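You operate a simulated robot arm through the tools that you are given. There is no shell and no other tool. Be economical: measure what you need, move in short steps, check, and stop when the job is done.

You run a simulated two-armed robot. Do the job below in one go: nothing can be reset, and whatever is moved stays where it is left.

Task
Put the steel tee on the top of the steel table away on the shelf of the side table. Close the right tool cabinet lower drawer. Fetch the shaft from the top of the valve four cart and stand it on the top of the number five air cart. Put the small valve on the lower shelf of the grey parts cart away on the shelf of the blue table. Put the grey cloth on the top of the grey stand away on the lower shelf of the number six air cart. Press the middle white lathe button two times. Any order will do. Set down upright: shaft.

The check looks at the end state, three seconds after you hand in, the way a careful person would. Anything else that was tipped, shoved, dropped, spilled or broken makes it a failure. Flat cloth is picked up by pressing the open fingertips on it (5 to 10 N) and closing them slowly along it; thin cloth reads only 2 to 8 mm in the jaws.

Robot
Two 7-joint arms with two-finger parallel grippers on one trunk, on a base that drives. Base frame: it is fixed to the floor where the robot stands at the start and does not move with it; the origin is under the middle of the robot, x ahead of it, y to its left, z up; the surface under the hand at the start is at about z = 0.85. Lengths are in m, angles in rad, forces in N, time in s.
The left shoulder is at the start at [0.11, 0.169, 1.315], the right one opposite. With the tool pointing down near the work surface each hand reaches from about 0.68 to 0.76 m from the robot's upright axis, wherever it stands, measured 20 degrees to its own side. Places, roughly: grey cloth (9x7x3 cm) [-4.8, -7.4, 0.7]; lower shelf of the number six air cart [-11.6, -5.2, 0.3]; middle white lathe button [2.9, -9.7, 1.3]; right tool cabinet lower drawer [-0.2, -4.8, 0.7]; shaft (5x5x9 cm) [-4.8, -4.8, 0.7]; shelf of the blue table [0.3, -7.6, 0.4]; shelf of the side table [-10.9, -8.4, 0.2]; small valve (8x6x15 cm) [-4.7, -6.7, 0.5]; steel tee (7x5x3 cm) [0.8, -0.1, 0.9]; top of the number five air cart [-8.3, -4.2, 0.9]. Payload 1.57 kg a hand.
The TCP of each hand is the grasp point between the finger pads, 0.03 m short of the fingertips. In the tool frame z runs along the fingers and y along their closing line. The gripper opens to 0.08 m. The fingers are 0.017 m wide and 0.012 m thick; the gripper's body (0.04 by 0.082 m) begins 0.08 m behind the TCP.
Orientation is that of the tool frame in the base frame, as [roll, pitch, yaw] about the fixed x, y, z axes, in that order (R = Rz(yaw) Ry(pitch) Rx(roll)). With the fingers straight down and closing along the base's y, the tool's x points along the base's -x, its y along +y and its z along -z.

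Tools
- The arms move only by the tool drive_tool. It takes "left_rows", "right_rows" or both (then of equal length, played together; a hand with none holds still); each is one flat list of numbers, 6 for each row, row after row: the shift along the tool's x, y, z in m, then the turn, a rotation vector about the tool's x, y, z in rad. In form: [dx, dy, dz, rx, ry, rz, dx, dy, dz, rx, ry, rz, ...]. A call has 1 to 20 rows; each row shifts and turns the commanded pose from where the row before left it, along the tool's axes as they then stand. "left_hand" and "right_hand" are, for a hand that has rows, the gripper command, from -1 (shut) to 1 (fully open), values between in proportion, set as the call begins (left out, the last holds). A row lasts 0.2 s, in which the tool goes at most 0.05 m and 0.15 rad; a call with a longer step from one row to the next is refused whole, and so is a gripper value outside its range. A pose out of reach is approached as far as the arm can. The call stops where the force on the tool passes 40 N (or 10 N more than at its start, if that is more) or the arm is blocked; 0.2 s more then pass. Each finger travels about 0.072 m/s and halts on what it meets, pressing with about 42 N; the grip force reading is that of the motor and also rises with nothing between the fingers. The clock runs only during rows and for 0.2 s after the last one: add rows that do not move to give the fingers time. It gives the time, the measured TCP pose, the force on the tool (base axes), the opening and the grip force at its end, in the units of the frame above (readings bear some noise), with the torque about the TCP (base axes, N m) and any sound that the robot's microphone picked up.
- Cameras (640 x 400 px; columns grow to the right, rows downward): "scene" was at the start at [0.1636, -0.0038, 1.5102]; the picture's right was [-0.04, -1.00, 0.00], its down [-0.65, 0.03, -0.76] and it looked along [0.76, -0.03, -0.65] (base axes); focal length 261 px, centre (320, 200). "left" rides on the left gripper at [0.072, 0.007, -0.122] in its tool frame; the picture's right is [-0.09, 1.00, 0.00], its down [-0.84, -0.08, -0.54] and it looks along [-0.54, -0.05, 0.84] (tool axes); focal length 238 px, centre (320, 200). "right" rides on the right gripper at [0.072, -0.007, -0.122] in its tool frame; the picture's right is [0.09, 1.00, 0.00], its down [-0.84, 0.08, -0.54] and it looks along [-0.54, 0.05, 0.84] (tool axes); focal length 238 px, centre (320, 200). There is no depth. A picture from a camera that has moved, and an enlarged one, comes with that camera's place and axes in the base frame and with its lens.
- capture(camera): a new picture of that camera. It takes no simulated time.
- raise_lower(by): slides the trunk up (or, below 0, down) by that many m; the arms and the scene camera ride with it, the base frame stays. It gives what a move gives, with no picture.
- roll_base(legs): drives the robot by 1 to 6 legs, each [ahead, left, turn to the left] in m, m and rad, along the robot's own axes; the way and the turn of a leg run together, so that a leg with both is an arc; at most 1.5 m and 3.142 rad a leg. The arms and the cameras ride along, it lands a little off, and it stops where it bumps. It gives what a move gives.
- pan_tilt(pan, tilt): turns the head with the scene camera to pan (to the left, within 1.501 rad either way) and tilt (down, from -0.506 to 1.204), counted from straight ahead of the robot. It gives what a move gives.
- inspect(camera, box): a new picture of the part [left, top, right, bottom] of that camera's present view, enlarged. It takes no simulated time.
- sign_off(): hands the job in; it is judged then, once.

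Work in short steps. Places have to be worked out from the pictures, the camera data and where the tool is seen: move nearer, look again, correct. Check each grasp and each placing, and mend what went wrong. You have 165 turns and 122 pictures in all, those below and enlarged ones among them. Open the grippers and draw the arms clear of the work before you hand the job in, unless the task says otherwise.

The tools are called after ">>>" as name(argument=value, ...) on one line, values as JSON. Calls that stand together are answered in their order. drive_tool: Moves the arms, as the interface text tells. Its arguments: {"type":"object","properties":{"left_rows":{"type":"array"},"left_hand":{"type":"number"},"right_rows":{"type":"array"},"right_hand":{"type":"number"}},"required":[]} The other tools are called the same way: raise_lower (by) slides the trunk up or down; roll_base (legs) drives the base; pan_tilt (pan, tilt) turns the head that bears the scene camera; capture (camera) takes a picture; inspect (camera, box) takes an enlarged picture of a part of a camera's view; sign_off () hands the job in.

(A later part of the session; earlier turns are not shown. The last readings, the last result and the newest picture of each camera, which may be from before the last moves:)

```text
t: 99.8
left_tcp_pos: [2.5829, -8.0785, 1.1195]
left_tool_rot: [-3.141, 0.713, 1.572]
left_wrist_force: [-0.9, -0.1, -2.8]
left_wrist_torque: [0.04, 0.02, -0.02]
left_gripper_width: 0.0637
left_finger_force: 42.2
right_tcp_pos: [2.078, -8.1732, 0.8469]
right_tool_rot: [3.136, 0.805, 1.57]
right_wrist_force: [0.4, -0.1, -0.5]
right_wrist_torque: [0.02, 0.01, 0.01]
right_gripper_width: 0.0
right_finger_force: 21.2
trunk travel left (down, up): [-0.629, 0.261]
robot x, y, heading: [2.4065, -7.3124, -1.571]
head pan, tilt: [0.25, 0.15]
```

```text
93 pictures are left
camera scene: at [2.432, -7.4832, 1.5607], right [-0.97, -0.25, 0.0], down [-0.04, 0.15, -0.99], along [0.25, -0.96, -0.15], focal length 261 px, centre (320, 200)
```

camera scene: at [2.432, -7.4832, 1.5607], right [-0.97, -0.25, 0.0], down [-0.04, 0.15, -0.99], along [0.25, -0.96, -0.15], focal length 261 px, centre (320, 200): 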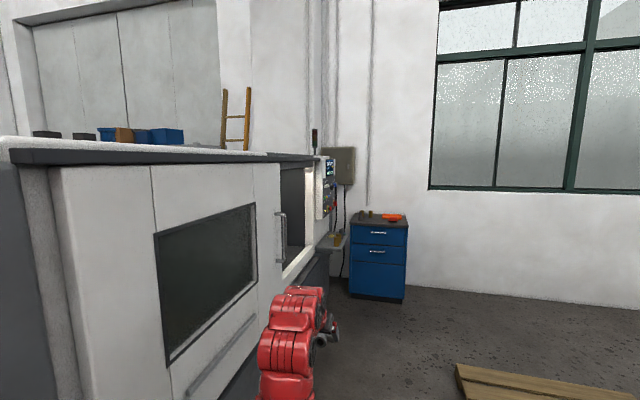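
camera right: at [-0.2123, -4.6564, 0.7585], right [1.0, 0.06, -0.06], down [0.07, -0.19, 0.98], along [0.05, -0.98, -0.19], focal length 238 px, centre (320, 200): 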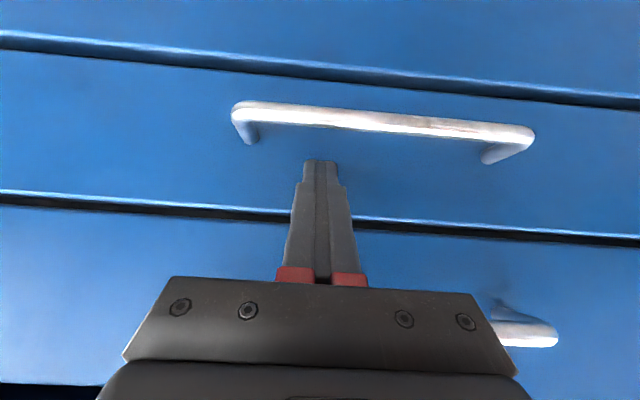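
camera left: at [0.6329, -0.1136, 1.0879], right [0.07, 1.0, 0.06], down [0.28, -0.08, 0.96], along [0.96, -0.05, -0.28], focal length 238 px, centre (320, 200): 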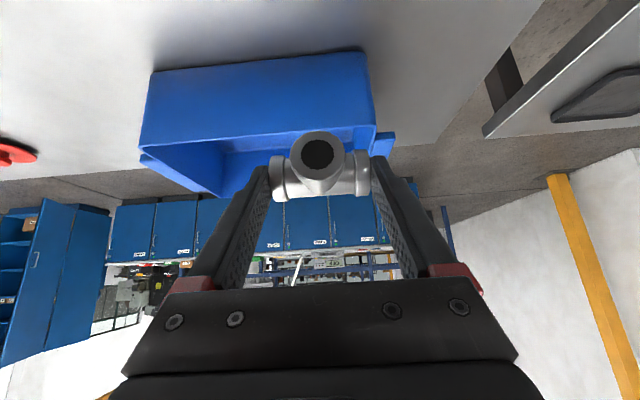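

>>> inspect(camera="scene", box=[290, 125, 370, 225])

```text
4.00 times, centred on (330, 175) of scene
camera zoom: at [2.432, -7.4832, 1.5607], right [-0.97, -0.25, 0.0], down [-0.04, 0.15, -0.99], along [0.25, -0.96, -0.15], focal length 1044 px, centre (280, 300)
```

zoom: 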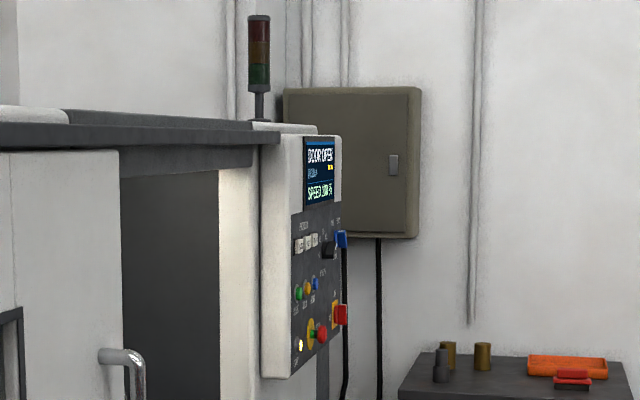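

The three white buttons sit under the display at about (2.95, -9.7, 1.35), facing -x. I raise the trunk, lift the right hand to that height and level it so that turning is clear of the drawer unit.

>>> raise_lower(by=0.26)

>>> drive_tool(right_rows=[-0.0289, 0, -0.0277, 0, 0, 0, -0.0289, 0, -0.0277, 0, 0, 0, -0.0289, 0, -0.0277, 0, 0, 0, -0.0289, 0, -0.0277, 0, 0, 0, -0.0289, 0, -0.0277, 0, 0, 0, -0.0289, 0, -0.0277, 0, 0, 0, 0, 0, 0, 0, -0.12, 0, 0, 0, 0, 0, -0.12, 0, 0, 0, 0, 0, -0.12, 0, 0, 0, 0, 0, -0.12, 0, 0, 0, 0, 0, -0.12, 0, 0, 0, -0.03, 0, 0, 0, 0, 0, -0.03, 0, 0, 0, 0, 0, -0.03, 0, 0, 0])

```text
t: 102.5
left_tcp_pos: [2.5826, -8.078, 1.3798]
left_tool_rot: [3.142, 0.712, 1.573]
left_wrist_force: [0.2, 0.5, -2.4]
left_wrist_torque: [0.06, 0.04, -0.01]
left_gripper_width: 0.0634
left_finger_force: 42.1
right_tcp_pos: [2.0775, -8.1735, 1.1071]
right_tool_rot: [3.137, 0.806, 1.569]
right_wrist_force: [0.7, -0.5, 0.3]
right_wrist_torque: [-0.02, 0.0, 0.0]
right_gripper_width: 0.0
right_finger_force: 21.8
trunk travel left (down, up): [-0.889, 0.001]
robot x, y, heading: [2.4107, -7.3116, -1.57]
head pan, tilt: [0.25, 0.15]
```

```text
t: 105.5
left_tcp_pos: [2.5816, -8.0788, 1.3798]
left_tool_rot: [-3.141, 0.712, 1.573]
left_wrist_force: [-0.1, 0.4, -3.9]
left_wrist_torque: [0.0, 0.01, 0.01]
left_gripper_width: 0.0636
left_finger_force: 41.6
right_tcp_pos: [2.0759, -8.0841, 1.3616]
right_tool_rot: [3.122, 1.409, 1.553]
right_wrist_force: [-0.3, 0.3, -0.7]
right_wrist_torque: [-0.03, 0.03, 0.02]
right_gripper_width: 0.0002
right_finger_force: 21.4
trunk travel left (down, up): [-0.889, 0.001]
robot x, y, heading: [2.4075, -7.3129, -1.573]
head pan, tilt: [0.25, 0.15]
```

Right hand is level at z 1.36. Now I drive along the aisle to y≈-9.9, shift right and turn towards the panel.

>>> roll_base(legs=[[1.3, 0, 0], [1.28, 0, 0], [0, -0.33, 0], [0, 0, 2.07]])

>>> pan_tilt(pan=-0.3, tilt=0.25)

>>> capture(camera="scene")

>>> capture(camera="right")

```text
t: 123.9
left_tcp_pos: [2.7757, -9.5323, 1.3805]
left_tool_rot: [3.139, 0.709, -2.891]
left_wrist_force: [0.6, -0.4, -3.0]
left_wrist_torque: [0.0, 0.05, -0.01]
left_gripper_width: 0.0635
left_finger_force: 42.3
right_tcp_pos: [2.906, -10.031, 1.3609]
right_tool_rot: [-3.105, 1.404, -2.877]
right_wrist_force: [-4.7, -0.2, -0.6]
right_wrist_torque: [0.03, -0.02, -0.01]
right_gripper_width: 0.0002
right_finger_force: 21.4
trunk travel left (down, up): [-0.889, 0.001]
robot x, y, heading: [2.0767, -9.8846, 0.245]
head pan, tilt: [0.25, 0.15]
stopped in leg 4: the force on the tool passed its limit at 94 N (the readings are from after the stop); the commanded pose is now the measured one
```

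```text
t: 124.9
left_tcp_pos: [2.7748, -9.5321, 1.381]
left_tool_rot: [3.141, 0.713, -2.89]
left_wrist_force: [-0.4, 0.5, -3.3]
left_wrist_torque: [0.04, 0.04, -0.01]
left_gripper_width: 0.0634
left_finger_force: 42.6
right_tcp_pos: [2.9061, -10.0304, 1.3625]
right_tool_rot: [-3.102, 1.405, -2.874]
right_wrist_force: [-7.4, -0.8, -0.8]
right_wrist_torque: [0.03, 0.0, -0.04]
right_gripper_width: 0.0001
right_finger_force: 21.7
trunk travel left (down, up): [-0.889, 0.001]
robot x, y, heading: [2.0723, -9.8873, 0.248]
head pan, tilt: [-0.3, 0.25]
```

```text
91 pictures are left
camera scene: at [2.2443, -9.8726, 1.8118], right [-0.05, -1.0, 0.0], down [-0.25, 0.01, -0.97], along [0.97, -0.05, -0.25], focal length 261 px, centre (320, 200)
```

scene: 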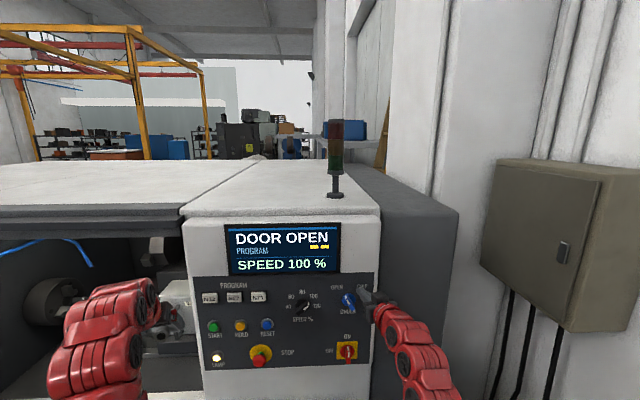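

```text
90 pictures are left
camera right: at [2.7769, -10.0683, 1.3098], right [-0.24, 0.97, -0.1], down [-0.41, -0.01, 0.91], along [0.88, 0.26, 0.39], focal length 238 px, centre (320, 200)
```

right: 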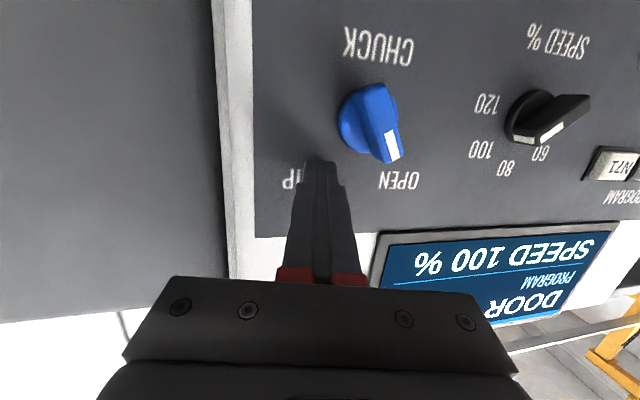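

I grazed the panel beside the blue knob while turning. The knob looks untouched, but I back off right away and check it enlarged.

>>> roll_base(legs=[[-0.1, 0, 0], [0, 0, 0.15]])

>>> inspect(camera="scene", box=[150, 200, 470, 400])

```text
t: 126.7
left_tcp_pos: [2.6195, -9.4556, 1.3809]
left_tool_rot: [3.141, 0.712, -2.741]
left_wrist_force: [-0.5, 0.7, -2.3]
left_wrist_torque: [0.01, 0.05, -0.03]
left_gripper_width: 0.0636
left_finger_force: 41.9
right_tcp_pos: [2.8229, -9.9299, 1.3603]
right_tool_rot: [-3.107, 1.404, -2.73]
right_wrist_force: [-0.4, -0.5, 0.3]
right_wrist_torque: [0.02, -0.03, 0.04]
right_gripper_width: 0.0
right_finger_force: 21.3
trunk travel left (down, up): [-0.889, 0.001]
robot x, y, heading: [1.9818, -9.9114, 0.399]
head pan, tilt: [-0.3, 0.25]
```

```text
2.00 times, centred on (310, 300) of scene
camera zoom: at [2.1462, -9.8729, 1.8115], right [0.1, -0.99, 0.0], down [-0.25, -0.02, -0.97], along [0.96, 0.1, -0.25], focal length 522 px, centre (340, 0)
```

zoom: 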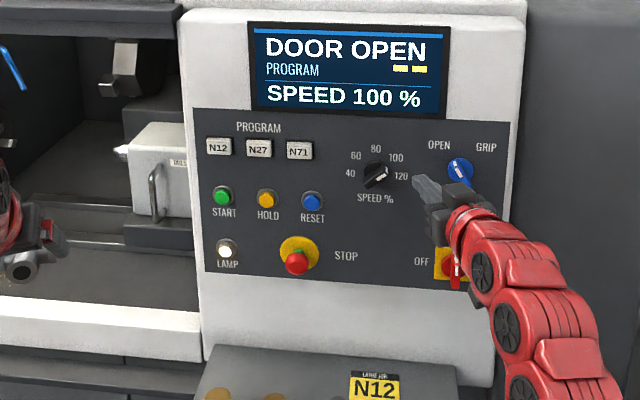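

Only three separate white keys (N12, N27, N71); the middle one N27 is at about (2.93, -9.651, 1.340). Knob still points to OPEN. I shift the right hand left and yaw it square to the panel.

>>> drive_tool(right_rows=[0, 0.039, 0, 0, 0, 0, 0, 0.039, 0, 0, 0, 0, 0, 0.039, 0, 0, 0, 0, 0, 0.039, 0, 0, 0, 0, 0, 0.039, 0, 0, 0, 0, 0, 0.039, 0, 0, 0, 0, 0, 0, 0, 0.1, 0, 0, 0, 0, 0, 0.1, 0, 0, 0, 0, 0, 0.1, 0, 0, 0, 0, 0, 0, 0, 0])

>>> capture(camera="scene")

```text
t: 128.9
left_tcp_pos: [2.6199, -9.4567, 1.38]
left_tool_rot: [3.14, 0.71, -2.74]
left_wrist_force: [0.0, -0.3, -3.4]
left_wrist_torque: [0.0, 0.04, 0.01]
left_gripper_width: 0.0634
left_finger_force: 42.1
right_tcp_pos: [2.7361, -9.7137, 1.3595]
right_tool_rot: [-2.801, 1.403, -2.724]
right_wrist_force: [-0.3, 0.2, 0.4]
right_wrist_torque: [0.02, -0.03, 0.0]
right_gripper_width: 0.0
right_finger_force: 22.1
trunk travel left (down, up): [-0.889, 0.001]
robot x, y, heading: [1.9844, -9.9138, 0.398]
head pan, tilt: [-0.3, 0.25]
```

```text
88 pictures are left
camera scene: at [2.1462, -9.8723, 1.8115], right [0.1, -0.99, 0.0], down [-0.25, -0.02, -0.97], along [0.96, 0.1, -0.25], focal length 261 px, centre (320, 200)
```

scene: 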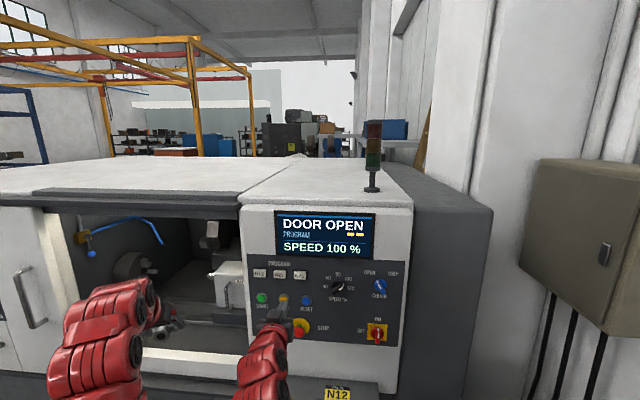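

The tool points nearly square at the panel; the tip is 5 cm right, 1.3 cm low of the key's line. I correct and advance 11 cm, then look.

>>> drive_tool(right_rows=[-0.007, 0.025, 0, 0, 0, 0, -0.007, 0.025, 0, 0, 0, 0, 0, 0, 0.03, 0, 0, 0, 0, 0, 0.03, 0, 0, 0, 0, 0, 0.03, 0, 0, 0, 0, 0, 0.02, 0, 0, 0, 0, 0, 0, 0, 0, 0])

>>> capture(camera="right")

```text
t: 130.5
left_tcp_pos: [2.6199, -9.4553, 1.3802]
left_tool_rot: [3.141, 0.711, -2.742]
left_wrist_force: [-0.4, 0.2, -3.6]
left_wrist_torque: [-0.03, 0.08, 0.0]
left_gripper_width: 0.0636
left_finger_force: 42.0
right_tcp_pos: [2.8426, -9.6524, 1.3527]
right_tool_rot: [-2.801, 1.405, -2.722]
right_wrist_force: [0.1, -0.2, 0.1]
right_wrist_torque: [0.0, -0.01, -0.01]
right_gripper_width: 0.0002
right_finger_force: 21.0
trunk travel left (down, up): [-0.889, 0.001]
robot x, y, heading: [1.9817, -9.9125, 0.405]
head pan, tilt: [-0.3, 0.25]
```

```text
87 pictures are left
camera right: at [2.7105, -9.6734, 1.2996], right [-0.1, 0.98, -0.15], down [-0.41, 0.09, 0.91], along [0.91, 0.15, 0.4], focal length 238 px, centre (320, 200)
```

right: 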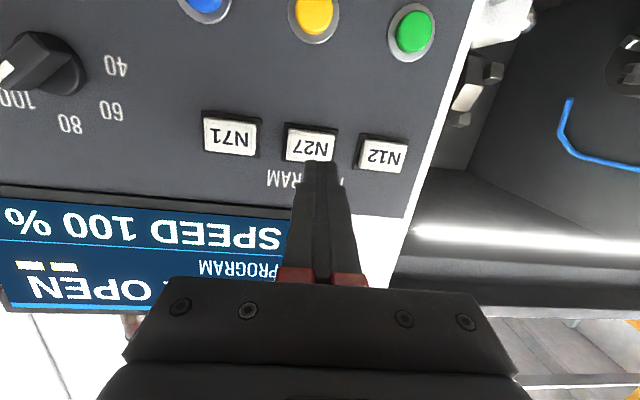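

The tip's line hits N27. I advance in small steps and listen for a click.

>>> drive_tool(right_rows=[0, 0, 0.015, 0, 0, 0, 0, 0, 0.012, 0, 0, 0, 0, 0, 0.006, 0, 0, 0, 0, 0, 0.006, 0, 0, 0, 0, 0, 0.005, 0, 0, 0, 0, 0, 0.004, 0, 0, 0])

>>> inspect(camera="right", box=[200, 80, 440, 230])

```text
t: 131.9
left_tcp_pos: [2.6192, -9.4552, 1.38]
left_tool_rot: [3.14, 0.711, -2.74]
left_wrist_force: [-0.4, -0.1, -3.6]
left_wrist_torque: [-0.06, 0.06, -0.01]
left_gripper_width: 0.0636
left_finger_force: 42.0
right_tcp_pos: [2.8904, -9.6499, 1.3445]
right_tool_rot: [-2.804, 1.401, -2.725]
right_wrist_force: [0.7, 0.3, 0.3]
right_wrist_torque: [0.02, 0.02, -0.02]
right_gripper_width: 0.0
right_finger_force: 21.3
trunk travel left (down, up): [-0.889, 0.001]
robot x, y, heading: [1.9769, -9.9147, 0.4]
head pan, tilt: [-0.3, 0.25]
```

```text
2.67 times, centred on (320, 155) of right
camera zoom: at [2.7576, -9.6701, 1.2923], right [-0.1, 0.98, -0.15], down [-0.41, 0.09, 0.91], along [0.91, 0.15, 0.4], focal length 636 px, centre (320, 320)
```

zoom: 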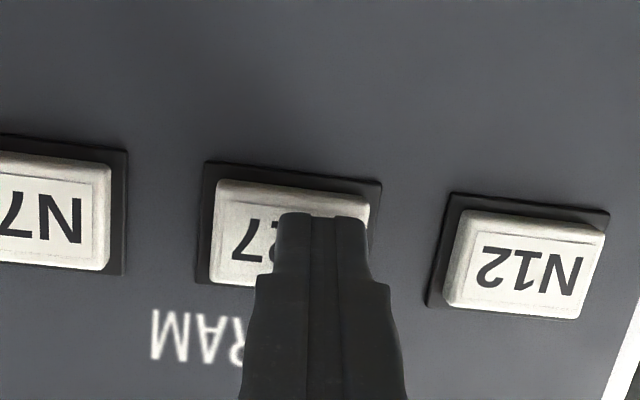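

No contact yet. I shift 5 mm right (−y) and creep on in 3 mm steps.

>>> drive_tool(right_rows=[0, -0.006, 0, 0, 0, 0, 0, 0, 0.003, 0, 0, 0, 0, 0, 0.003, 0, 0, 0, 0, 0, 0.003, 0, 0, 0, 0, 0, 0.003, 0, 0, 0])

```text
t: 133.1
left_tcp_pos: [2.619, -9.4543, 1.3795]
left_tool_rot: [3.142, 0.711, -2.741]
left_wrist_force: [-0.1, -0.1, -2.6]
left_wrist_torque: [0.02, 0.07, 0.0]
left_gripper_width: 0.0635
left_finger_force: 42.6
right_tcp_pos: [2.898, -9.6554, 1.3441]
right_tool_rot: [-2.802, 1.406, -2.721]
right_wrist_force: [-1.0, -0.4, 0.3]
right_wrist_torque: [0.0, 0.04, 0.02]
right_gripper_width: 0.0
right_finger_force: 21.2
right hand out of reach, approached as far as the arm can: row 5
trunk travel left (down, up): [-0.889, 0.001]
robot x, y, heading: [1.9813, -9.9083, 0.405]
head pan, tilt: [-0.3, 0.25]
heard: click
```

A click: first press. I withdraw 2.5 cm to release it.

>>> drive_tool(right_rows=[0, 0, -0.012, 0, 0, 0, 0, 0, -0.013, 0, 0, 0, 0, 0, 0, 0, 0, 0])

>>> inspect(camera="scene", box=[220, 190, 420, 350])

```text
t: 133.9
left_tcp_pos: [2.619, -9.4552, 1.3785]
left_tool_rot: [3.14, 0.71, -2.74]
left_wrist_force: [-0.6, -0.7, -2.6]
left_wrist_torque: [-0.01, 0.07, 0.0]
left_gripper_width: 0.0636
left_finger_force: 41.8
right_tcp_pos: [2.8755, -9.6571, 1.3481]
right_tool_rot: [-2.805, 1.403, -2.725]
right_wrist_force: [0.2, -0.4, 0.3]
right_wrist_torque: [-0.01, -0.03, 0.02]
right_gripper_width: 0.0
right_finger_force: 20.7
trunk travel left (down, up): [-0.889, 0.001]
robot x, y, heading: [1.9783, -9.9131, 0.399]
head pan, tilt: [-0.3, 0.25]
```

```text
2.50 times, centred on (320, 270) of scene
camera zoom: at [2.1461, -9.8715, 1.8115], right [0.1, -0.99, 0.0], down [-0.25, -0.03, -0.97], along [0.96, 0.1, -0.25], focal length 652 px, centre (320, 25)
```

zoom: 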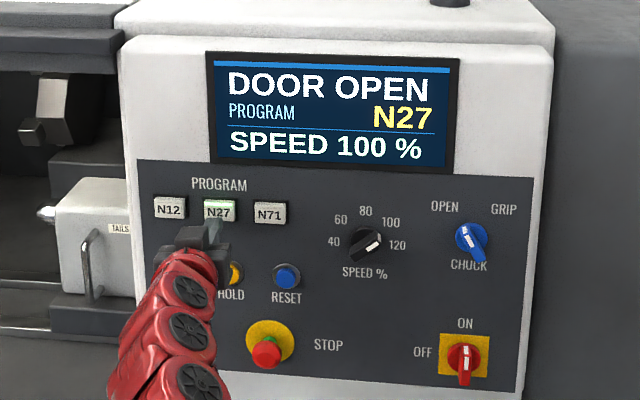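

The display now shows N27, one press registered. I press the second time with the same travel.

>>> drive_tool(right_rows=[0, 0, 0.013, 0, 0, 0, 0, 0, 0.006, 0, 0, 0, 0, 0, 0.003, 0, 0, 0, 0, 0, 0.003, 0, 0, 0, 0, 0, 0.002, 0, 0, 0])

```text
t: 135.1
left_tcp_pos: [2.6186, -9.454, 1.3798]
left_tool_rot: [3.141, 0.711, -2.74]
left_wrist_force: [0.1, -0.6, -3.5]
left_wrist_torque: [-0.02, 0.03, 0.04]
left_gripper_width: 0.0634
left_finger_force: 41.9
right_tcp_pos: [2.8995, -9.6538, 1.3432]
right_tool_rot: [-2.812, 1.404, -2.73]
right_wrist_force: [-2.6, 0.2, 0.7]
right_wrist_torque: [-0.03, -0.01, -0.03]
right_gripper_width: 0.0003
right_finger_force: 20.9
trunk travel left (down, up): [-0.889, 0.001]
robot x, y, heading: [1.9812, -9.9097, 0.399]
head pan, tilt: [-0.3, 0.25]
heard: click
```

Second click. I withdraw the hand and check the display once.

>>> drive_tool(right_rows=[0, 0, -0.03, 0, 0, 0, 0, 0, -0.04, 0, 0, 0, 0, 0, -0.04, 0, 0, 0, 0, 0, -0.04, 0, 0, 0, 0, -0.03, 0, 0, 0, 0, 0, -0.04, 0, 0, 0, 0, 0, -0.04, 0, 0, 0, 0, 0, -0.04, 0, 0, 0, 0, 0, 0, 0, -0.1, 0, 0, 0, 0, 0, -0.1, 0, 0, 0, 0, 0, -0.1, 0, 0])

>>> inspect(camera="scene", box=[220, 190, 420, 350])

```text
t: 137.5
left_tcp_pos: [2.6187, -9.4556, 1.3799]
left_tool_rot: [3.139, 0.71, -2.741]
left_wrist_force: [0.4, 0.0, -2.7]
left_wrist_torque: [0.02, 0.01, 0.0]
left_gripper_width: 0.0636
left_finger_force: 42.2
right_tcp_pos: [2.766, -9.8173, 1.3768]
right_tool_rot: [-3.104, 1.405, -2.725]
right_wrist_force: [-0.3, -0.1, 0.0]
right_wrist_torque: [-0.04, 0.01, 0.04]
right_gripper_width: 0.0
right_finger_force: 21.4
trunk travel left (down, up): [-0.889, 0.001]
robot x, y, heading: [1.9779, -9.9166, 0.401]
head pan, tilt: [-0.3, 0.25]
```

```text
2.50 times, centred on (320, 270) of scene
camera zoom: at [2.1463, -9.873, 1.8115], right [0.1, -0.99, 0.0], down [-0.25, -0.02, -0.97], along [0.96, 0.1, -0.25], focal length 652 px, centre (320, 25)
```

zoom: 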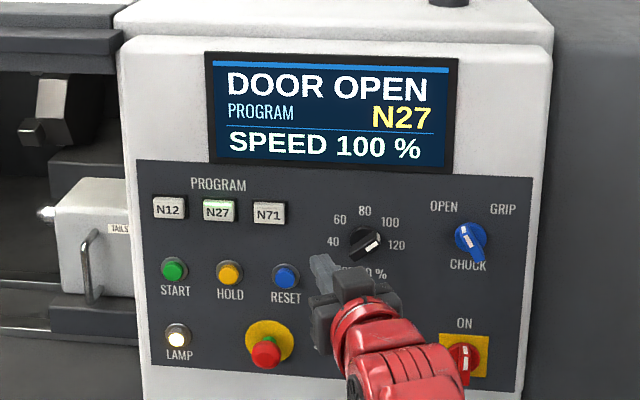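

Both presses done, nothing else changed. Now I turn to +y and go back up the aisle, then face west.

>>> roll_base(legs=[[0, 0, 1.17], [0, -0.33, 0], [1.4, 0, 0], [1.4, 0, 0], [0.65, 0, 0], [0, 0, 1.571]])

>>> pan_tilt(pan=0, tilt=0.35)

>>> capture(camera="scene")

```text
t: 162.8
left_tcp_pos: [1.5643, -6.6183, 1.3807]
left_tool_rot: [3.138, 0.71, -0.02]
left_wrist_force: [0.1, 0.3, -3.0]
left_wrist_torque: [-0.01, -0.06, 0.0]
left_gripper_width: 0.0634
left_finger_force: 41.8
right_tcp_pos: [1.5783, -6.2296, 1.376]
right_tool_rot: [-3.106, 1.404, -0.006]
right_wrist_force: [0.2, 0.5, -0.8]
right_wrist_torque: [-0.01, -0.01, 0.01]
right_gripper_width: 0.0001
right_finger_force: 21.3
trunk travel left (down, up): [-0.889, 0.001]
robot x, y, heading: [2.3331, -6.4622, 3.116]
head pan, tilt: [-0.3, 0.25]
```

```text
t: 163.6
left_tcp_pos: [1.5639, -6.6195, 1.3795]
left_tool_rot: [3.14, 0.71, -0.021]
left_wrist_force: [-0.3, 0.7, -2.9]
left_wrist_torque: [0.02, -0.06, -0.04]
left_gripper_width: 0.0636
left_finger_force: 42.4
right_tcp_pos: [1.5785, -6.231, 1.3751]
right_tool_rot: [-3.102, 1.404, -0.003]
right_wrist_force: [-0.1, -0.5, 0.4]
right_wrist_torque: [0.0, 0.01, 0.03]
right_gripper_width: 0.0001
right_finger_force: 21.6
trunk travel left (down, up): [-0.889, 0.001]
robot x, y, heading: [2.335, -6.4614, 3.122]
head pan, tilt: [0.0, 0.351]
```

```text
83 pictures are left
camera scene: at [2.1595, -6.4607, 1.8021], right [0.02, 1.0, 0.0], down [0.34, -0.01, -0.94], along [-0.94, 0.02, -0.34], focal length 261 px, centre (320, 200)
```

scene: 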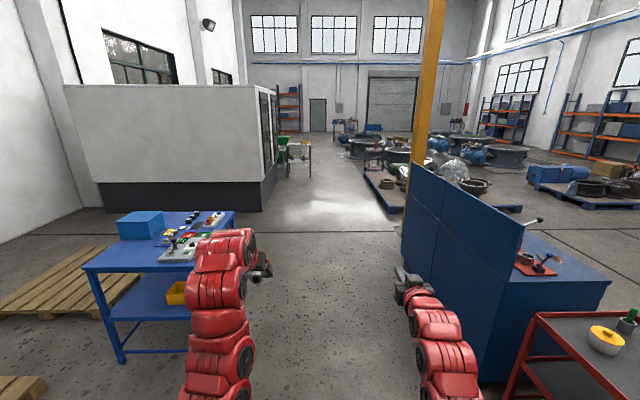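

The blue table (north edge y≈-7.23, shelf below) is just ahead left; its shelf can be reached from the north. I drive west along y≈-6.4 toward the parts cart.

>>> roll_base(legs=[[1.5, 0, 0.02], [1.5, 0, 0], [1.5, 0, 0], [0.4, 0, 0]])

>>> capture(camera="scene")

```text
t: 187.1
left_tcp_pos: [-3.312, -6.5996, 1.3802]
left_tool_rot: [3.141, 0.711, -0.004]
left_wrist_force: [0.5, -0.3, -3.3]
left_wrist_torque: [0.02, -0.05, -0.01]
left_gripper_width: 0.0633
left_finger_force: 42.3
right_tcp_pos: [-3.3032, -6.2113, 1.3765]
right_tool_rot: [-3.103, 1.405, 0.012]
right_wrist_force: [0.5, 0.6, 0.7]
right_wrist_torque: [0.03, 0.01, -0.02]
right_gripper_width: 0.0
right_finger_force: 21.1
trunk travel left (down, up): [-0.889, 0.001]
robot x, y, heading: [-2.5394, -6.4322, 3.133]
head pan, tilt: [0.0, 0.351]
```

```text
82 pictures are left
camera scene: at [-2.7182, -6.4318, 1.8023], right [0.01, 1.0, 0.0], down [0.34, 0.0, -0.94], along [-0.94, 0.01, -0.34], focal length 261 px, centre (320, 200)
```

scene: 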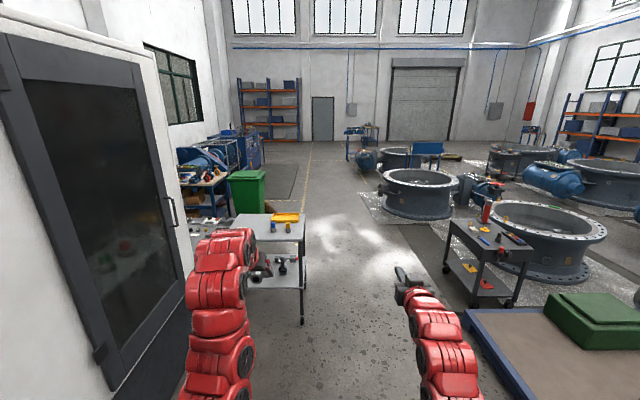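

The grey parts cart is ahead-left with items on its lower shelf; the dark valve cart is ahead-right. I zoom on both.

>>> inspect(camera="scene", box=[190, 190, 350, 330])

>>> inspect(camera="scene", box=[430, 190, 550, 310])

```text
2.86 times, centred on (270, 260) of scene
camera zoom: at [-2.7182, -6.4318, 1.8023], right [0.01, 1.0, 0.0], down [0.34, 0.0, -0.94], along [-0.94, 0.01, -0.34], focal length 745 px, centre (463, 29)
```

zoom: 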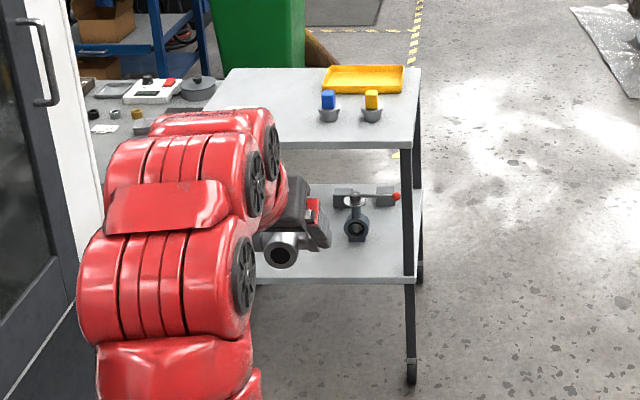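

```text
3.33 times, centred on (490, 250) of scene
camera zoom: at [-2.7182, -6.4318, 1.8023], right [0.01, 1.0, 0.0], down [0.34, 0.0, -0.94], along [-0.94, 0.01, -0.34], focal length 870 px, centre (-247, 33)
```

zoom: 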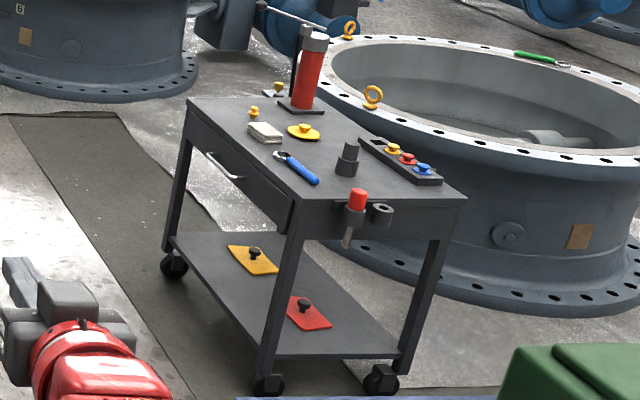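

The valve stands on the lower shelf (z≈0.38) near (-4.70, -6.74), within reach from the cart's north side. I move to about (-4.45, -5.85) and turn to face south.

>>> roll_base(legs=[[0, -0.57, 0.008], [1.5, 0, 0], [0.4, 0, 0], [0, 0, 1.571]])

>>> pan_tilt(pan=-0.1, tilt=0.8)

>>> capture(camera="scene")

```text
t: 203.2
left_tcp_pos: [-4.2702, -6.6359, 1.3806]
left_tool_rot: [3.139, 0.71, 1.574]
left_wrist_force: [-0.8, 0.0, -2.4]
left_wrist_torque: [0.1, 0.01, 0.01]
left_gripper_width: 0.0635
left_finger_force: 42.3
right_tcp_pos: [-4.6598, -6.6307, 1.3763]
right_tool_rot: [-3.103, 1.405, 1.59]
right_wrist_force: [0.1, 0.1, -0.1]
right_wrist_torque: [0.03, 0.03, 0.01]
right_gripper_width: 0.0
right_finger_force: 21.5
trunk travel left (down, up): [-0.889, 0.001]
robot x, y, heading: [-4.4441, -5.8693, -1.564]
head pan, tilt: [0.0, 0.351]
```

```text
t: 204.1
left_tcp_pos: [-4.2698, -6.6343, 1.3795]
left_tool_rot: [3.139, 0.71, 1.575]
left_wrist_force: [-0.6, -0.5, -2.9]
left_wrist_torque: [0.05, 0.01, 0.0]
left_gripper_width: 0.0634
left_finger_force: 41.9
right_tcp_pos: [-4.6597, -6.6313, 1.3762]
right_tool_rot: [-3.104, 1.404, 1.591]
right_wrist_force: [-0.3, -0.5, -0.2]
right_wrist_torque: [0.0, 0.0, -0.01]
right_gripper_width: 0.0
right_finger_force: 21.6
trunk travel left (down, up): [-0.889, 0.001]
robot x, y, heading: [-4.4433, -5.8697, -1.568]
head pan, tilt: [-0.099, 0.799]
```

```text
79 pictures are left
camera scene: at [-4.4533, -6.0303, 1.7625], right [-1.0, 0.1, 0.0], down [0.07, 0.71, -0.7], along [-0.07, -0.69, -0.72], focal length 261 px, centre (320, 200)
```

scene: 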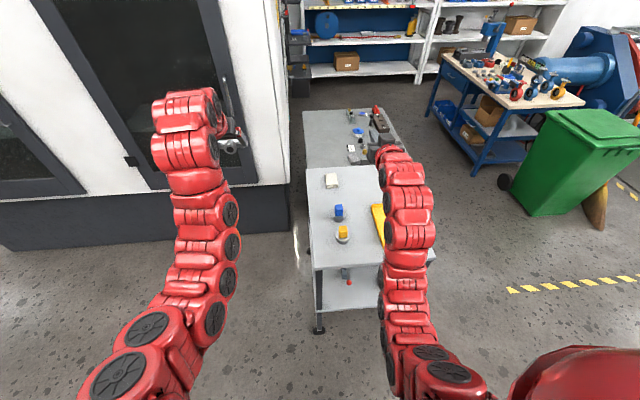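

The cart top spans below my hands. I back up 0.28 m, lower the trunk 0.75 m so the hands are level with the shelf gap, and look.

>>> roll_base(legs=[[-0.28, 0, 0]])

>>> raise_lower(by=-0.77)

>>> pan_tilt(pan=-0.2, tilt=0.6)

>>> capture(camera="scene")

>>> capture(camera="right")

```text
t: 206.1
left_tcp_pos: [-4.2743, -6.3617, 1.3778]
left_tool_rot: [3.139, 0.708, 1.569]
left_wrist_force: [0.0, 0.1, -2.0]
left_wrist_torque: [0.07, -0.01, 0.03]
left_gripper_width: 0.0633
left_finger_force: 41.8
right_tcp_pos: [-4.6628, -6.357, 1.3739]
right_tool_rot: [-3.104, 1.403, 1.588]
right_wrist_force: [-0.5, -0.4, 0.7]
right_wrist_torque: [0.01, -0.01, -0.01]
right_gripper_width: 0.0
right_finger_force: 21.9
trunk travel left (down, up): [-0.889, 0.001]
robot x, y, heading: [-4.4465, -5.5934, -1.565]
head pan, tilt: [-0.099, 0.799]
```

```text
refused: -0.77 is not a number from -0.4 to 0.4
```

```text
t: 206.8
left_tcp_pos: [-4.2737, -6.3593, 1.3811]
left_tool_rot: [3.14, 0.711, 1.571]
left_wrist_force: [1.2, 0.9, -2.8]
left_wrist_torque: [0.04, 0.0, -0.03]
left_gripper_width: 0.0636
left_finger_force: 42.2
right_tcp_pos: [-4.6633, -6.3543, 1.3757]
right_tool_rot: [-3.102, 1.405, 1.589]
right_wrist_force: [-0.6, 0.0, 0.9]
right_wrist_torque: [0.02, 0.01, 0.0]
right_gripper_width: 0.0001
right_finger_force: 21.7
trunk travel left (down, up): [-0.889, 0.001]
robot x, y, heading: [-4.4453, -5.5916, -1.572]
head pan, tilt: [-0.201, 0.6]
```

```text
78 pictures are left
camera scene: at [-4.464, -5.7602, 1.7794], right [-0.98, 0.2, 0.0], down [0.11, 0.55, -0.82], along [-0.16, -0.81, -0.57], focal length 261 px, centre (320, 200)
```

scene: 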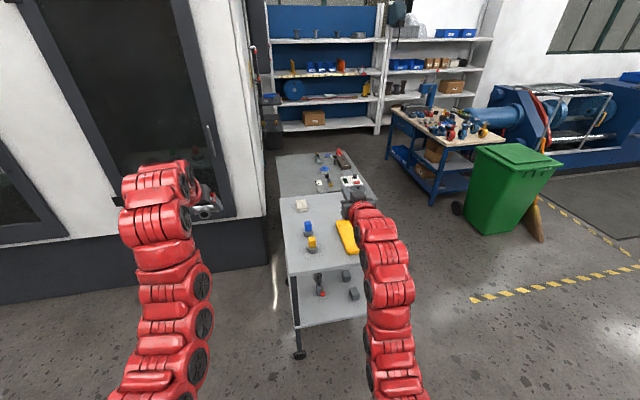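

```text
77 pictures are left
camera right: at [-4.6685, -6.2222, 1.3246], right [1.0, -0.01, -0.1], down [0.09, 0.39, 0.91], along [0.03, -0.92, 0.39], focal length 238 px, centre (320, 200)
```

right: 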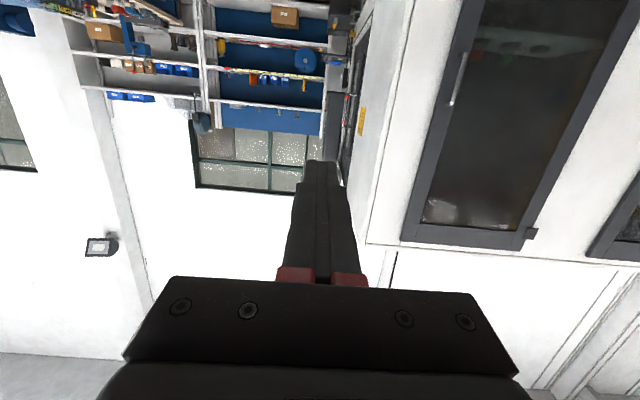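

Two trunk steps are needed. I lower in two goes and look again.

>>> raise_lower(by=-0.4)

>>> raise_lower(by=-0.37)

>>> capture(camera="right")

>>> capture(camera="scene")

```text
t: 210.6
left_tcp_pos: [-4.2733, -6.361, 0.9788]
left_tool_rot: [3.139, 0.71, 1.57]
left_wrist_force: [-0.1, 0.3, -3.3]
left_wrist_torque: [0.03, 0.01, 0.01]
left_gripper_width: 0.0637
left_finger_force: 42.3
right_tcp_pos: [-4.6625, -6.3548, 0.9759]
right_tool_rot: [-3.104, 1.404, 1.589]
right_wrist_force: [-0.4, 0.1, 0.0]
right_wrist_torque: [0.0, 0.0, -0.02]
right_gripper_width: 0.0
right_finger_force: 20.4
trunk travel left (down, up): [-0.489, 0.401]
robot x, y, heading: [-4.4459, -5.5912, -1.573]
head pan, tilt: [-0.201, 0.6]
```

```text
t: 214.2
left_tcp_pos: [-4.2743, -6.3607, 0.6095]
left_tool_rot: [3.141, 0.711, 1.57]
left_wrist_force: [-0.7, 0.6, -3.1]
left_wrist_torque: [0.03, 0.03, -0.01]
left_gripper_width: 0.0635
left_finger_force: 42.1
right_tcp_pos: [-4.6639, -6.3545, 0.6066]
right_tool_rot: [-3.102, 1.404, 1.589]
right_wrist_force: [-0.3, -0.4, -0.2]
right_wrist_torque: [-0.02, 0.0, 0.01]
right_gripper_width: 0.0001
right_finger_force: 21.5
trunk travel left (down, up): [-0.119, 0.771]
robot x, y, heading: [-4.4477, -5.5938, -1.568]
head pan, tilt: [-0.201, 0.6]
```

```text
76 pictures are left
camera right: at [-4.6685, -6.2224, 0.5543], right [1.0, -0.01, -0.1], down [0.09, 0.39, 0.91], along [0.03, -0.92, 0.39], focal length 238 px, centre (320, 200)
```

right: 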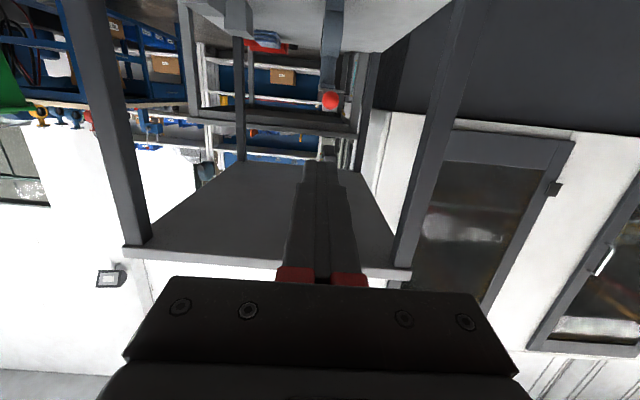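

```text
75 pictures are left
camera scene: at [-4.4641, -5.7607, 1.0094], right [-0.98, 0.2, 0.0], down [0.11, 0.55, -0.82], along [-0.16, -0.81, -0.57], focal length 261 px, centre (320, 200)
```

scene: 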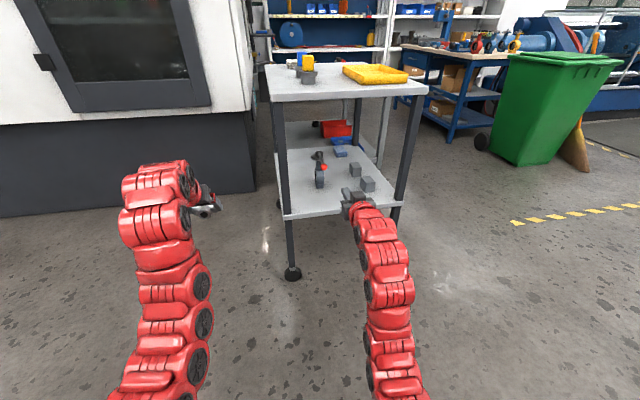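

>>> inspect(camera="scene", box=[270, 110, 410, 230])

```text
3.33 times, centred on (340, 170) of scene
camera zoom: at [-4.4641, -5.7607, 1.0094], right [-0.98, 0.2, 0.0], down [0.11, 0.55, -0.82], along [-0.16, -0.81, -0.57], focal length 870 px, centre (253, 300)
```

zoom: 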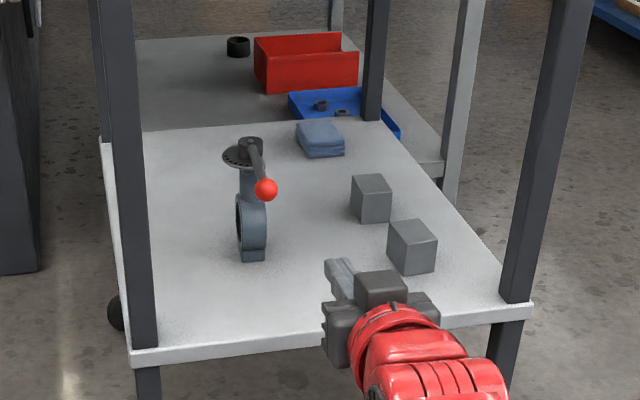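

The small valve is a butterfly valve standing at (-4.657, -6.746), ring edge-on, height ≈0.16, with its lever pointing toward me above. I will grip the ring low, under the lever: I open the hand, tilt to 72°, and bring it to z≈0.437.

>>> raise_lower(by=-0.115)

>>> drive_tool(right_rows=[0, 0, 0, 0, 0.078, 0, 0, 0, 0, 0, 0.078, 0, 0.026, 0.003, 0.009, 0, 0, 0, 0.026, 0.004, 0.009, 0, 0, 0, 0, 0, 0, 0, 0, 0], right_hand=1)

>>> roll_base(legs=[[0.24, 0, 0]])

>>> capture(camera="right")

>>> inspect(camera="scene", box=[230, 120, 430, 260])

```text
t: 215.7
left_tcp_pos: [-4.2739, -6.3606, 0.4942]
left_tool_rot: [3.141, 0.712, 1.571]
left_wrist_force: [0.3, 0.5, -2.7]
left_wrist_torque: [0.08, -0.01, -0.01]
left_gripper_width: 0.0636
left_finger_force: 42.3
right_tcp_pos: [-4.6633, -6.3539, 0.491]
right_tool_rot: [-3.104, 1.404, 1.589]
right_wrist_force: [0.1, -0.2, -0.6]
right_wrist_torque: [0.03, -0.01, 0.02]
right_gripper_width: 0.0
right_finger_force: 21.5
trunk travel left (down, up): [-0.004, 0.886]
robot x, y, heading: [-4.4401, -5.5955, -1.571]
head pan, tilt: [-0.201, 0.6]
```

```text
t: 216.9
left_tcp_pos: [-4.2731, -6.3598, 0.4947]
left_tool_rot: [3.139, 0.71, 1.57]
left_wrist_force: [0.2, -0.4, -3.2]
left_wrist_torque: [0.05, 0.01, -0.01]
left_gripper_width: 0.0634
left_finger_force: 42.0
right_tcp_pos: [-4.6559, -6.3554, 0.4347]
right_tool_rot: [-3.122, 1.248, 1.569]
right_wrist_force: [-0.1, 0.1, -0.2]
right_wrist_torque: [-0.01, 0.01, 0.0]
right_gripper_width: 0.0799
right_finger_force: 0.1
trunk travel left (down, up): [-0.004, 0.886]
robot x, y, heading: [-4.4407, -5.5917, -1.569]
head pan, tilt: [-0.201, 0.6]
```

```text
t: 218.7
left_tcp_pos: [-4.2743, -6.6003, 0.4937]
left_tool_rot: [3.139, 0.71, 1.57]
left_wrist_force: [-0.4, 0.0, -3.1]
left_wrist_torque: [0.04, 0.03, -0.01]
left_gripper_width: 0.0636
left_finger_force: 41.7
right_tcp_pos: [-4.656, -6.595, 0.4364]
right_tool_rot: [-3.122, 1.249, 1.571]
right_wrist_force: [0.6, 0.0, 0.9]
right_wrist_torque: [0.01, 0.01, -0.02]
right_gripper_width: 0.0801
right_finger_force: 0.0
trunk travel left (down, up): [-0.004, 0.886]
robot x, y, heading: [-4.4444, -5.8325, -1.57]
head pan, tilt: [-0.201, 0.6]
```

```text
73 pictures are left
camera right: at [-4.6618, -6.4569, 0.4056], right [1.0, 0.01, -0.09], down [0.09, 0.25, 0.96], along [0.03, -0.97, 0.25], focal length 238 px, centre (320, 200)
```

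right: 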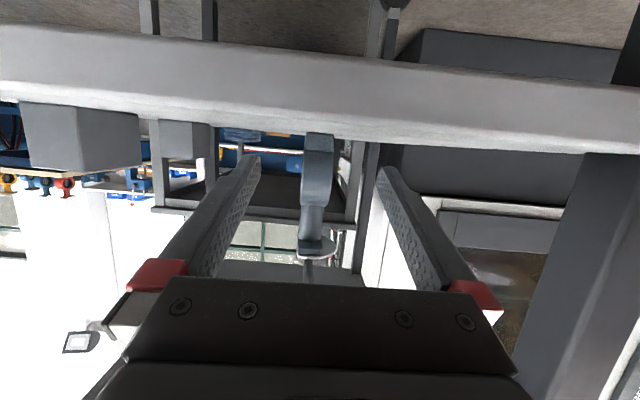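

```text
2.86 times, centred on (330, 190) of scene
camera zoom: at [-4.464, -6.0007, 0.8943], right [-0.98, 0.2, 0.0], down [0.11, 0.55, -0.82], along [-0.16, -0.81, -0.57], focal length 745 px, centre (291, 229)
```

zoom: 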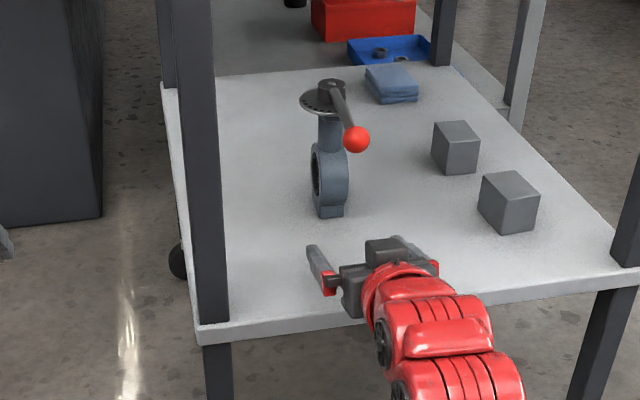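

The ring is centred between the open fingers. I drive 14 cm forward and close.

>>> roll_base(legs=[[0.14, 0, 0]])

>>> capture(camera="right")

>>> inspect(camera="scene", box=[250, 140, 450, 280])

```text
t: 219.9
left_tcp_pos: [-4.2742, -6.7011, 0.4918]
left_tool_rot: [3.139, 0.704, 1.57]
left_wrist_force: [1.1, 0.1, -3.0]
left_wrist_torque: [0.06, 0.02, 0.01]
left_gripper_width: 0.0636
left_finger_force: 42.0
right_tcp_pos: [-4.6566, -6.6914, 0.4307]
right_tool_rot: [-3.13, 1.223, 1.562]
right_wrist_force: [1.4, 11.5, 6.8]
right_wrist_torque: [1.39, -0.09, -0.05]
right_gripper_width: 0.0797
right_finger_force: 0.1
trunk travel left (down, up): [-0.004, 0.886]
robot x, y, heading: [-4.4425, -5.9311, -1.573]
head pan, tilt: [-0.201, 0.6]
stopped in leg 1: the force on the tool passed its limit at 390 N (the readings are from after the stop); the commanded pose is now the measured one
```

```text
71 pictures are left
camera right: at [-4.6619, -6.5532, 0.4038], right [1.0, 0.01, -0.09], down [0.09, 0.22, 0.97], along [0.03, -0.97, 0.22], focal length 238 px, centre (320, 200)
```

right: 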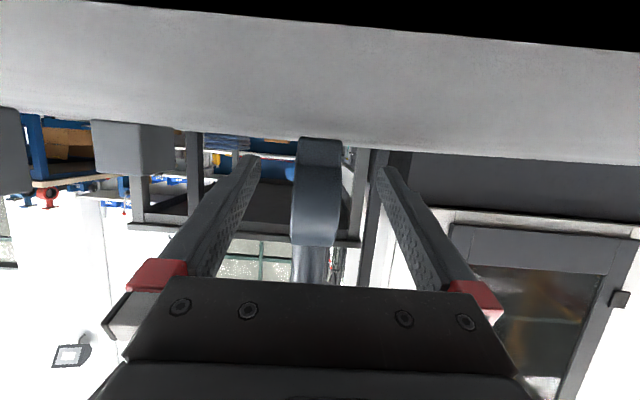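

```text
2.86 times, centred on (350, 210) of scene
camera zoom: at [-4.4641, -6.1012, 0.8944], right [-0.98, 0.2, 0.0], down [0.11, 0.55, -0.83], along [-0.17, -0.81, -0.56], focal length 745 px, centre (234, 171)
```

zoom: 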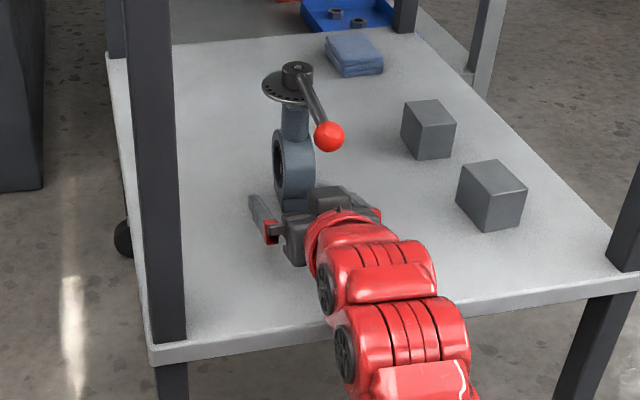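

Something under the hand (likely the camera mount, z≈0.40) met the shelf's front lip; the valve still stands. I back off 10 cm, then carry the hand 2 cm higher.

>>> roll_base(legs=[[-0.1, 0, 0]])

>>> drive_tool(right_rows=[-0.009, 0, -0.0035, 0, 0.012, 0, -0.009, 0, -0.0035, 0, 0.012, 0, 0, 0, 0, 0, 0, 0])

>>> inspect(camera="scene", box=[230, 120, 430, 260])

>>> capture(camera="right")

```text
t: 221.0
left_tcp_pos: [-4.2754, -6.603, 0.4922]
left_tool_rot: [3.141, 0.704, 1.57]
left_wrist_force: [0.5, -0.2, -2.9]
left_wrist_torque: [0.01, -0.01, 0.01]
left_gripper_width: 0.0634
left_finger_force: 42.1
right_tcp_pos: [-4.6577, -6.5937, 0.4308]
right_tool_rot: [-3.128, 1.222, 1.562]
right_wrist_force: [0.0, 0.2, -0.5]
right_wrist_torque: [-0.02, 0.0, 0.01]
right_gripper_width: 0.0803
right_finger_force: 0.0
trunk travel left (down, up): [-0.004, 0.886]
robot x, y, heading: [-4.4476, -5.8386, -1.571]
head pan, tilt: [-0.201, 0.6]
```

```text
t: 221.8
left_tcp_pos: [-4.2747, -6.6022, 0.4923]
left_tool_rot: [3.14, 0.705, 1.569]
left_wrist_force: [-0.1, -0.1, -2.8]
left_wrist_torque: [0.06, 0.01, -0.04]
left_gripper_width: 0.0637
left_finger_force: 41.8
right_tcp_pos: [-4.6567, -6.5927, 0.4502]
right_tool_rot: [-3.13, 1.201, 1.561]
right_wrist_force: [-0.4, 0.4, 0.0]
right_wrist_torque: [-0.03, -0.03, -0.02]
right_gripper_width: 0.0802
right_finger_force: 0.0
trunk travel left (down, up): [-0.004, 0.886]
robot x, y, heading: [-4.4476, -5.8359, -1.579]
head pan, tilt: [-0.201, 0.6]
```

```text
2.86 times, centred on (330, 190) of scene
camera zoom: at [-4.4643, -6.0029, 0.8943], right [-0.98, 0.2, 0.0], down [0.11, 0.55, -0.82], along [-0.17, -0.81, -0.57], focal length 745 px, centre (291, 229)
```

zoom: 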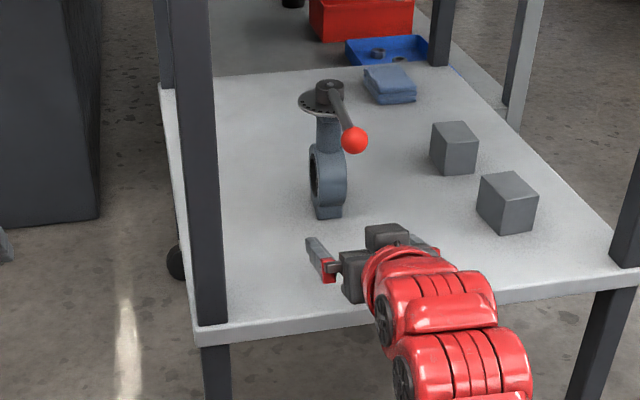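

```text
68 pictures are left
camera right: at [-4.6619, -6.4534, 0.4263], right [1.0, 0.01, -0.09], down [0.09, 0.2, 0.98], along [0.03, -0.98, 0.2], focal length 238 px, centre (320, 200)
```

right: 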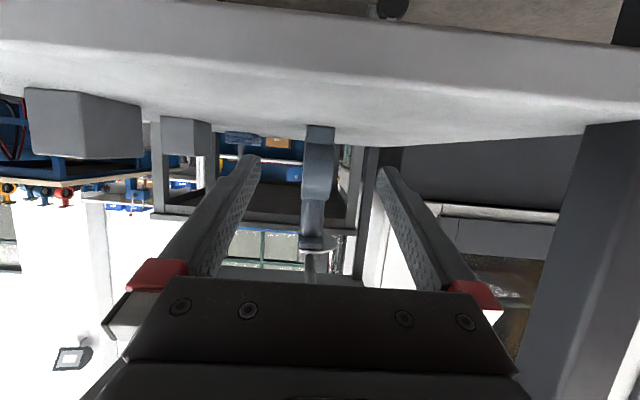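

Shelf top measures z≈0.388, so the camera now clears it by ~4 cm. I advance 10 cm and check.

>>> roll_base(legs=[[0.1, 0, 0]])

>>> inspect(camera="scene", box=[250, 140, 450, 280])

```text
t: 223.0
left_tcp_pos: [-4.2753, -6.7012, 0.4923]
left_tool_rot: [3.14, 0.705, 1.568]
left_wrist_force: [-0.4, 0.0, -3.8]
left_wrist_torque: [0.05, -0.02, 0.0]
left_gripper_width: 0.0634
left_finger_force: 41.7
right_tcp_pos: [-4.6559, -6.6918, 0.4507]
right_tool_rot: [-3.13, 1.198, 1.56]
right_wrist_force: [-0.3, -0.4, -0.4]
right_wrist_torque: [0.04, 0.01, -0.01]
right_gripper_width: 0.0801
right_finger_force: 0.2
trunk travel left (down, up): [-0.004, 0.886]
robot x, y, heading: [-4.444, -5.9376, -1.572]
head pan, tilt: [-0.201, 0.6]
```

```text
2.86 times, centred on (350, 210) of scene
camera zoom: at [-4.4645, -6.102, 0.8943], right [-0.98, 0.2, 0.0], down [0.11, 0.55, -0.82], along [-0.17, -0.81, -0.57], focal length 745 px, centre (234, 171)
```

zoom: 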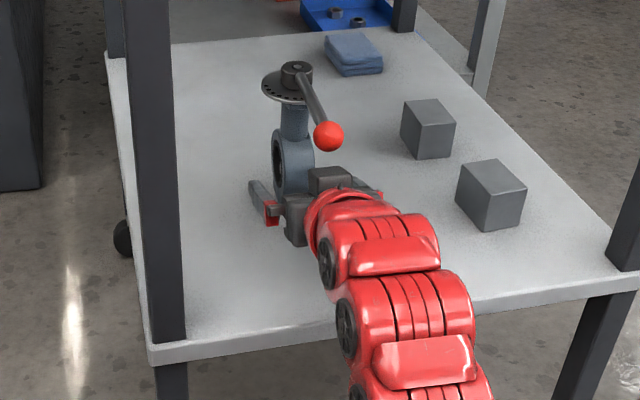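

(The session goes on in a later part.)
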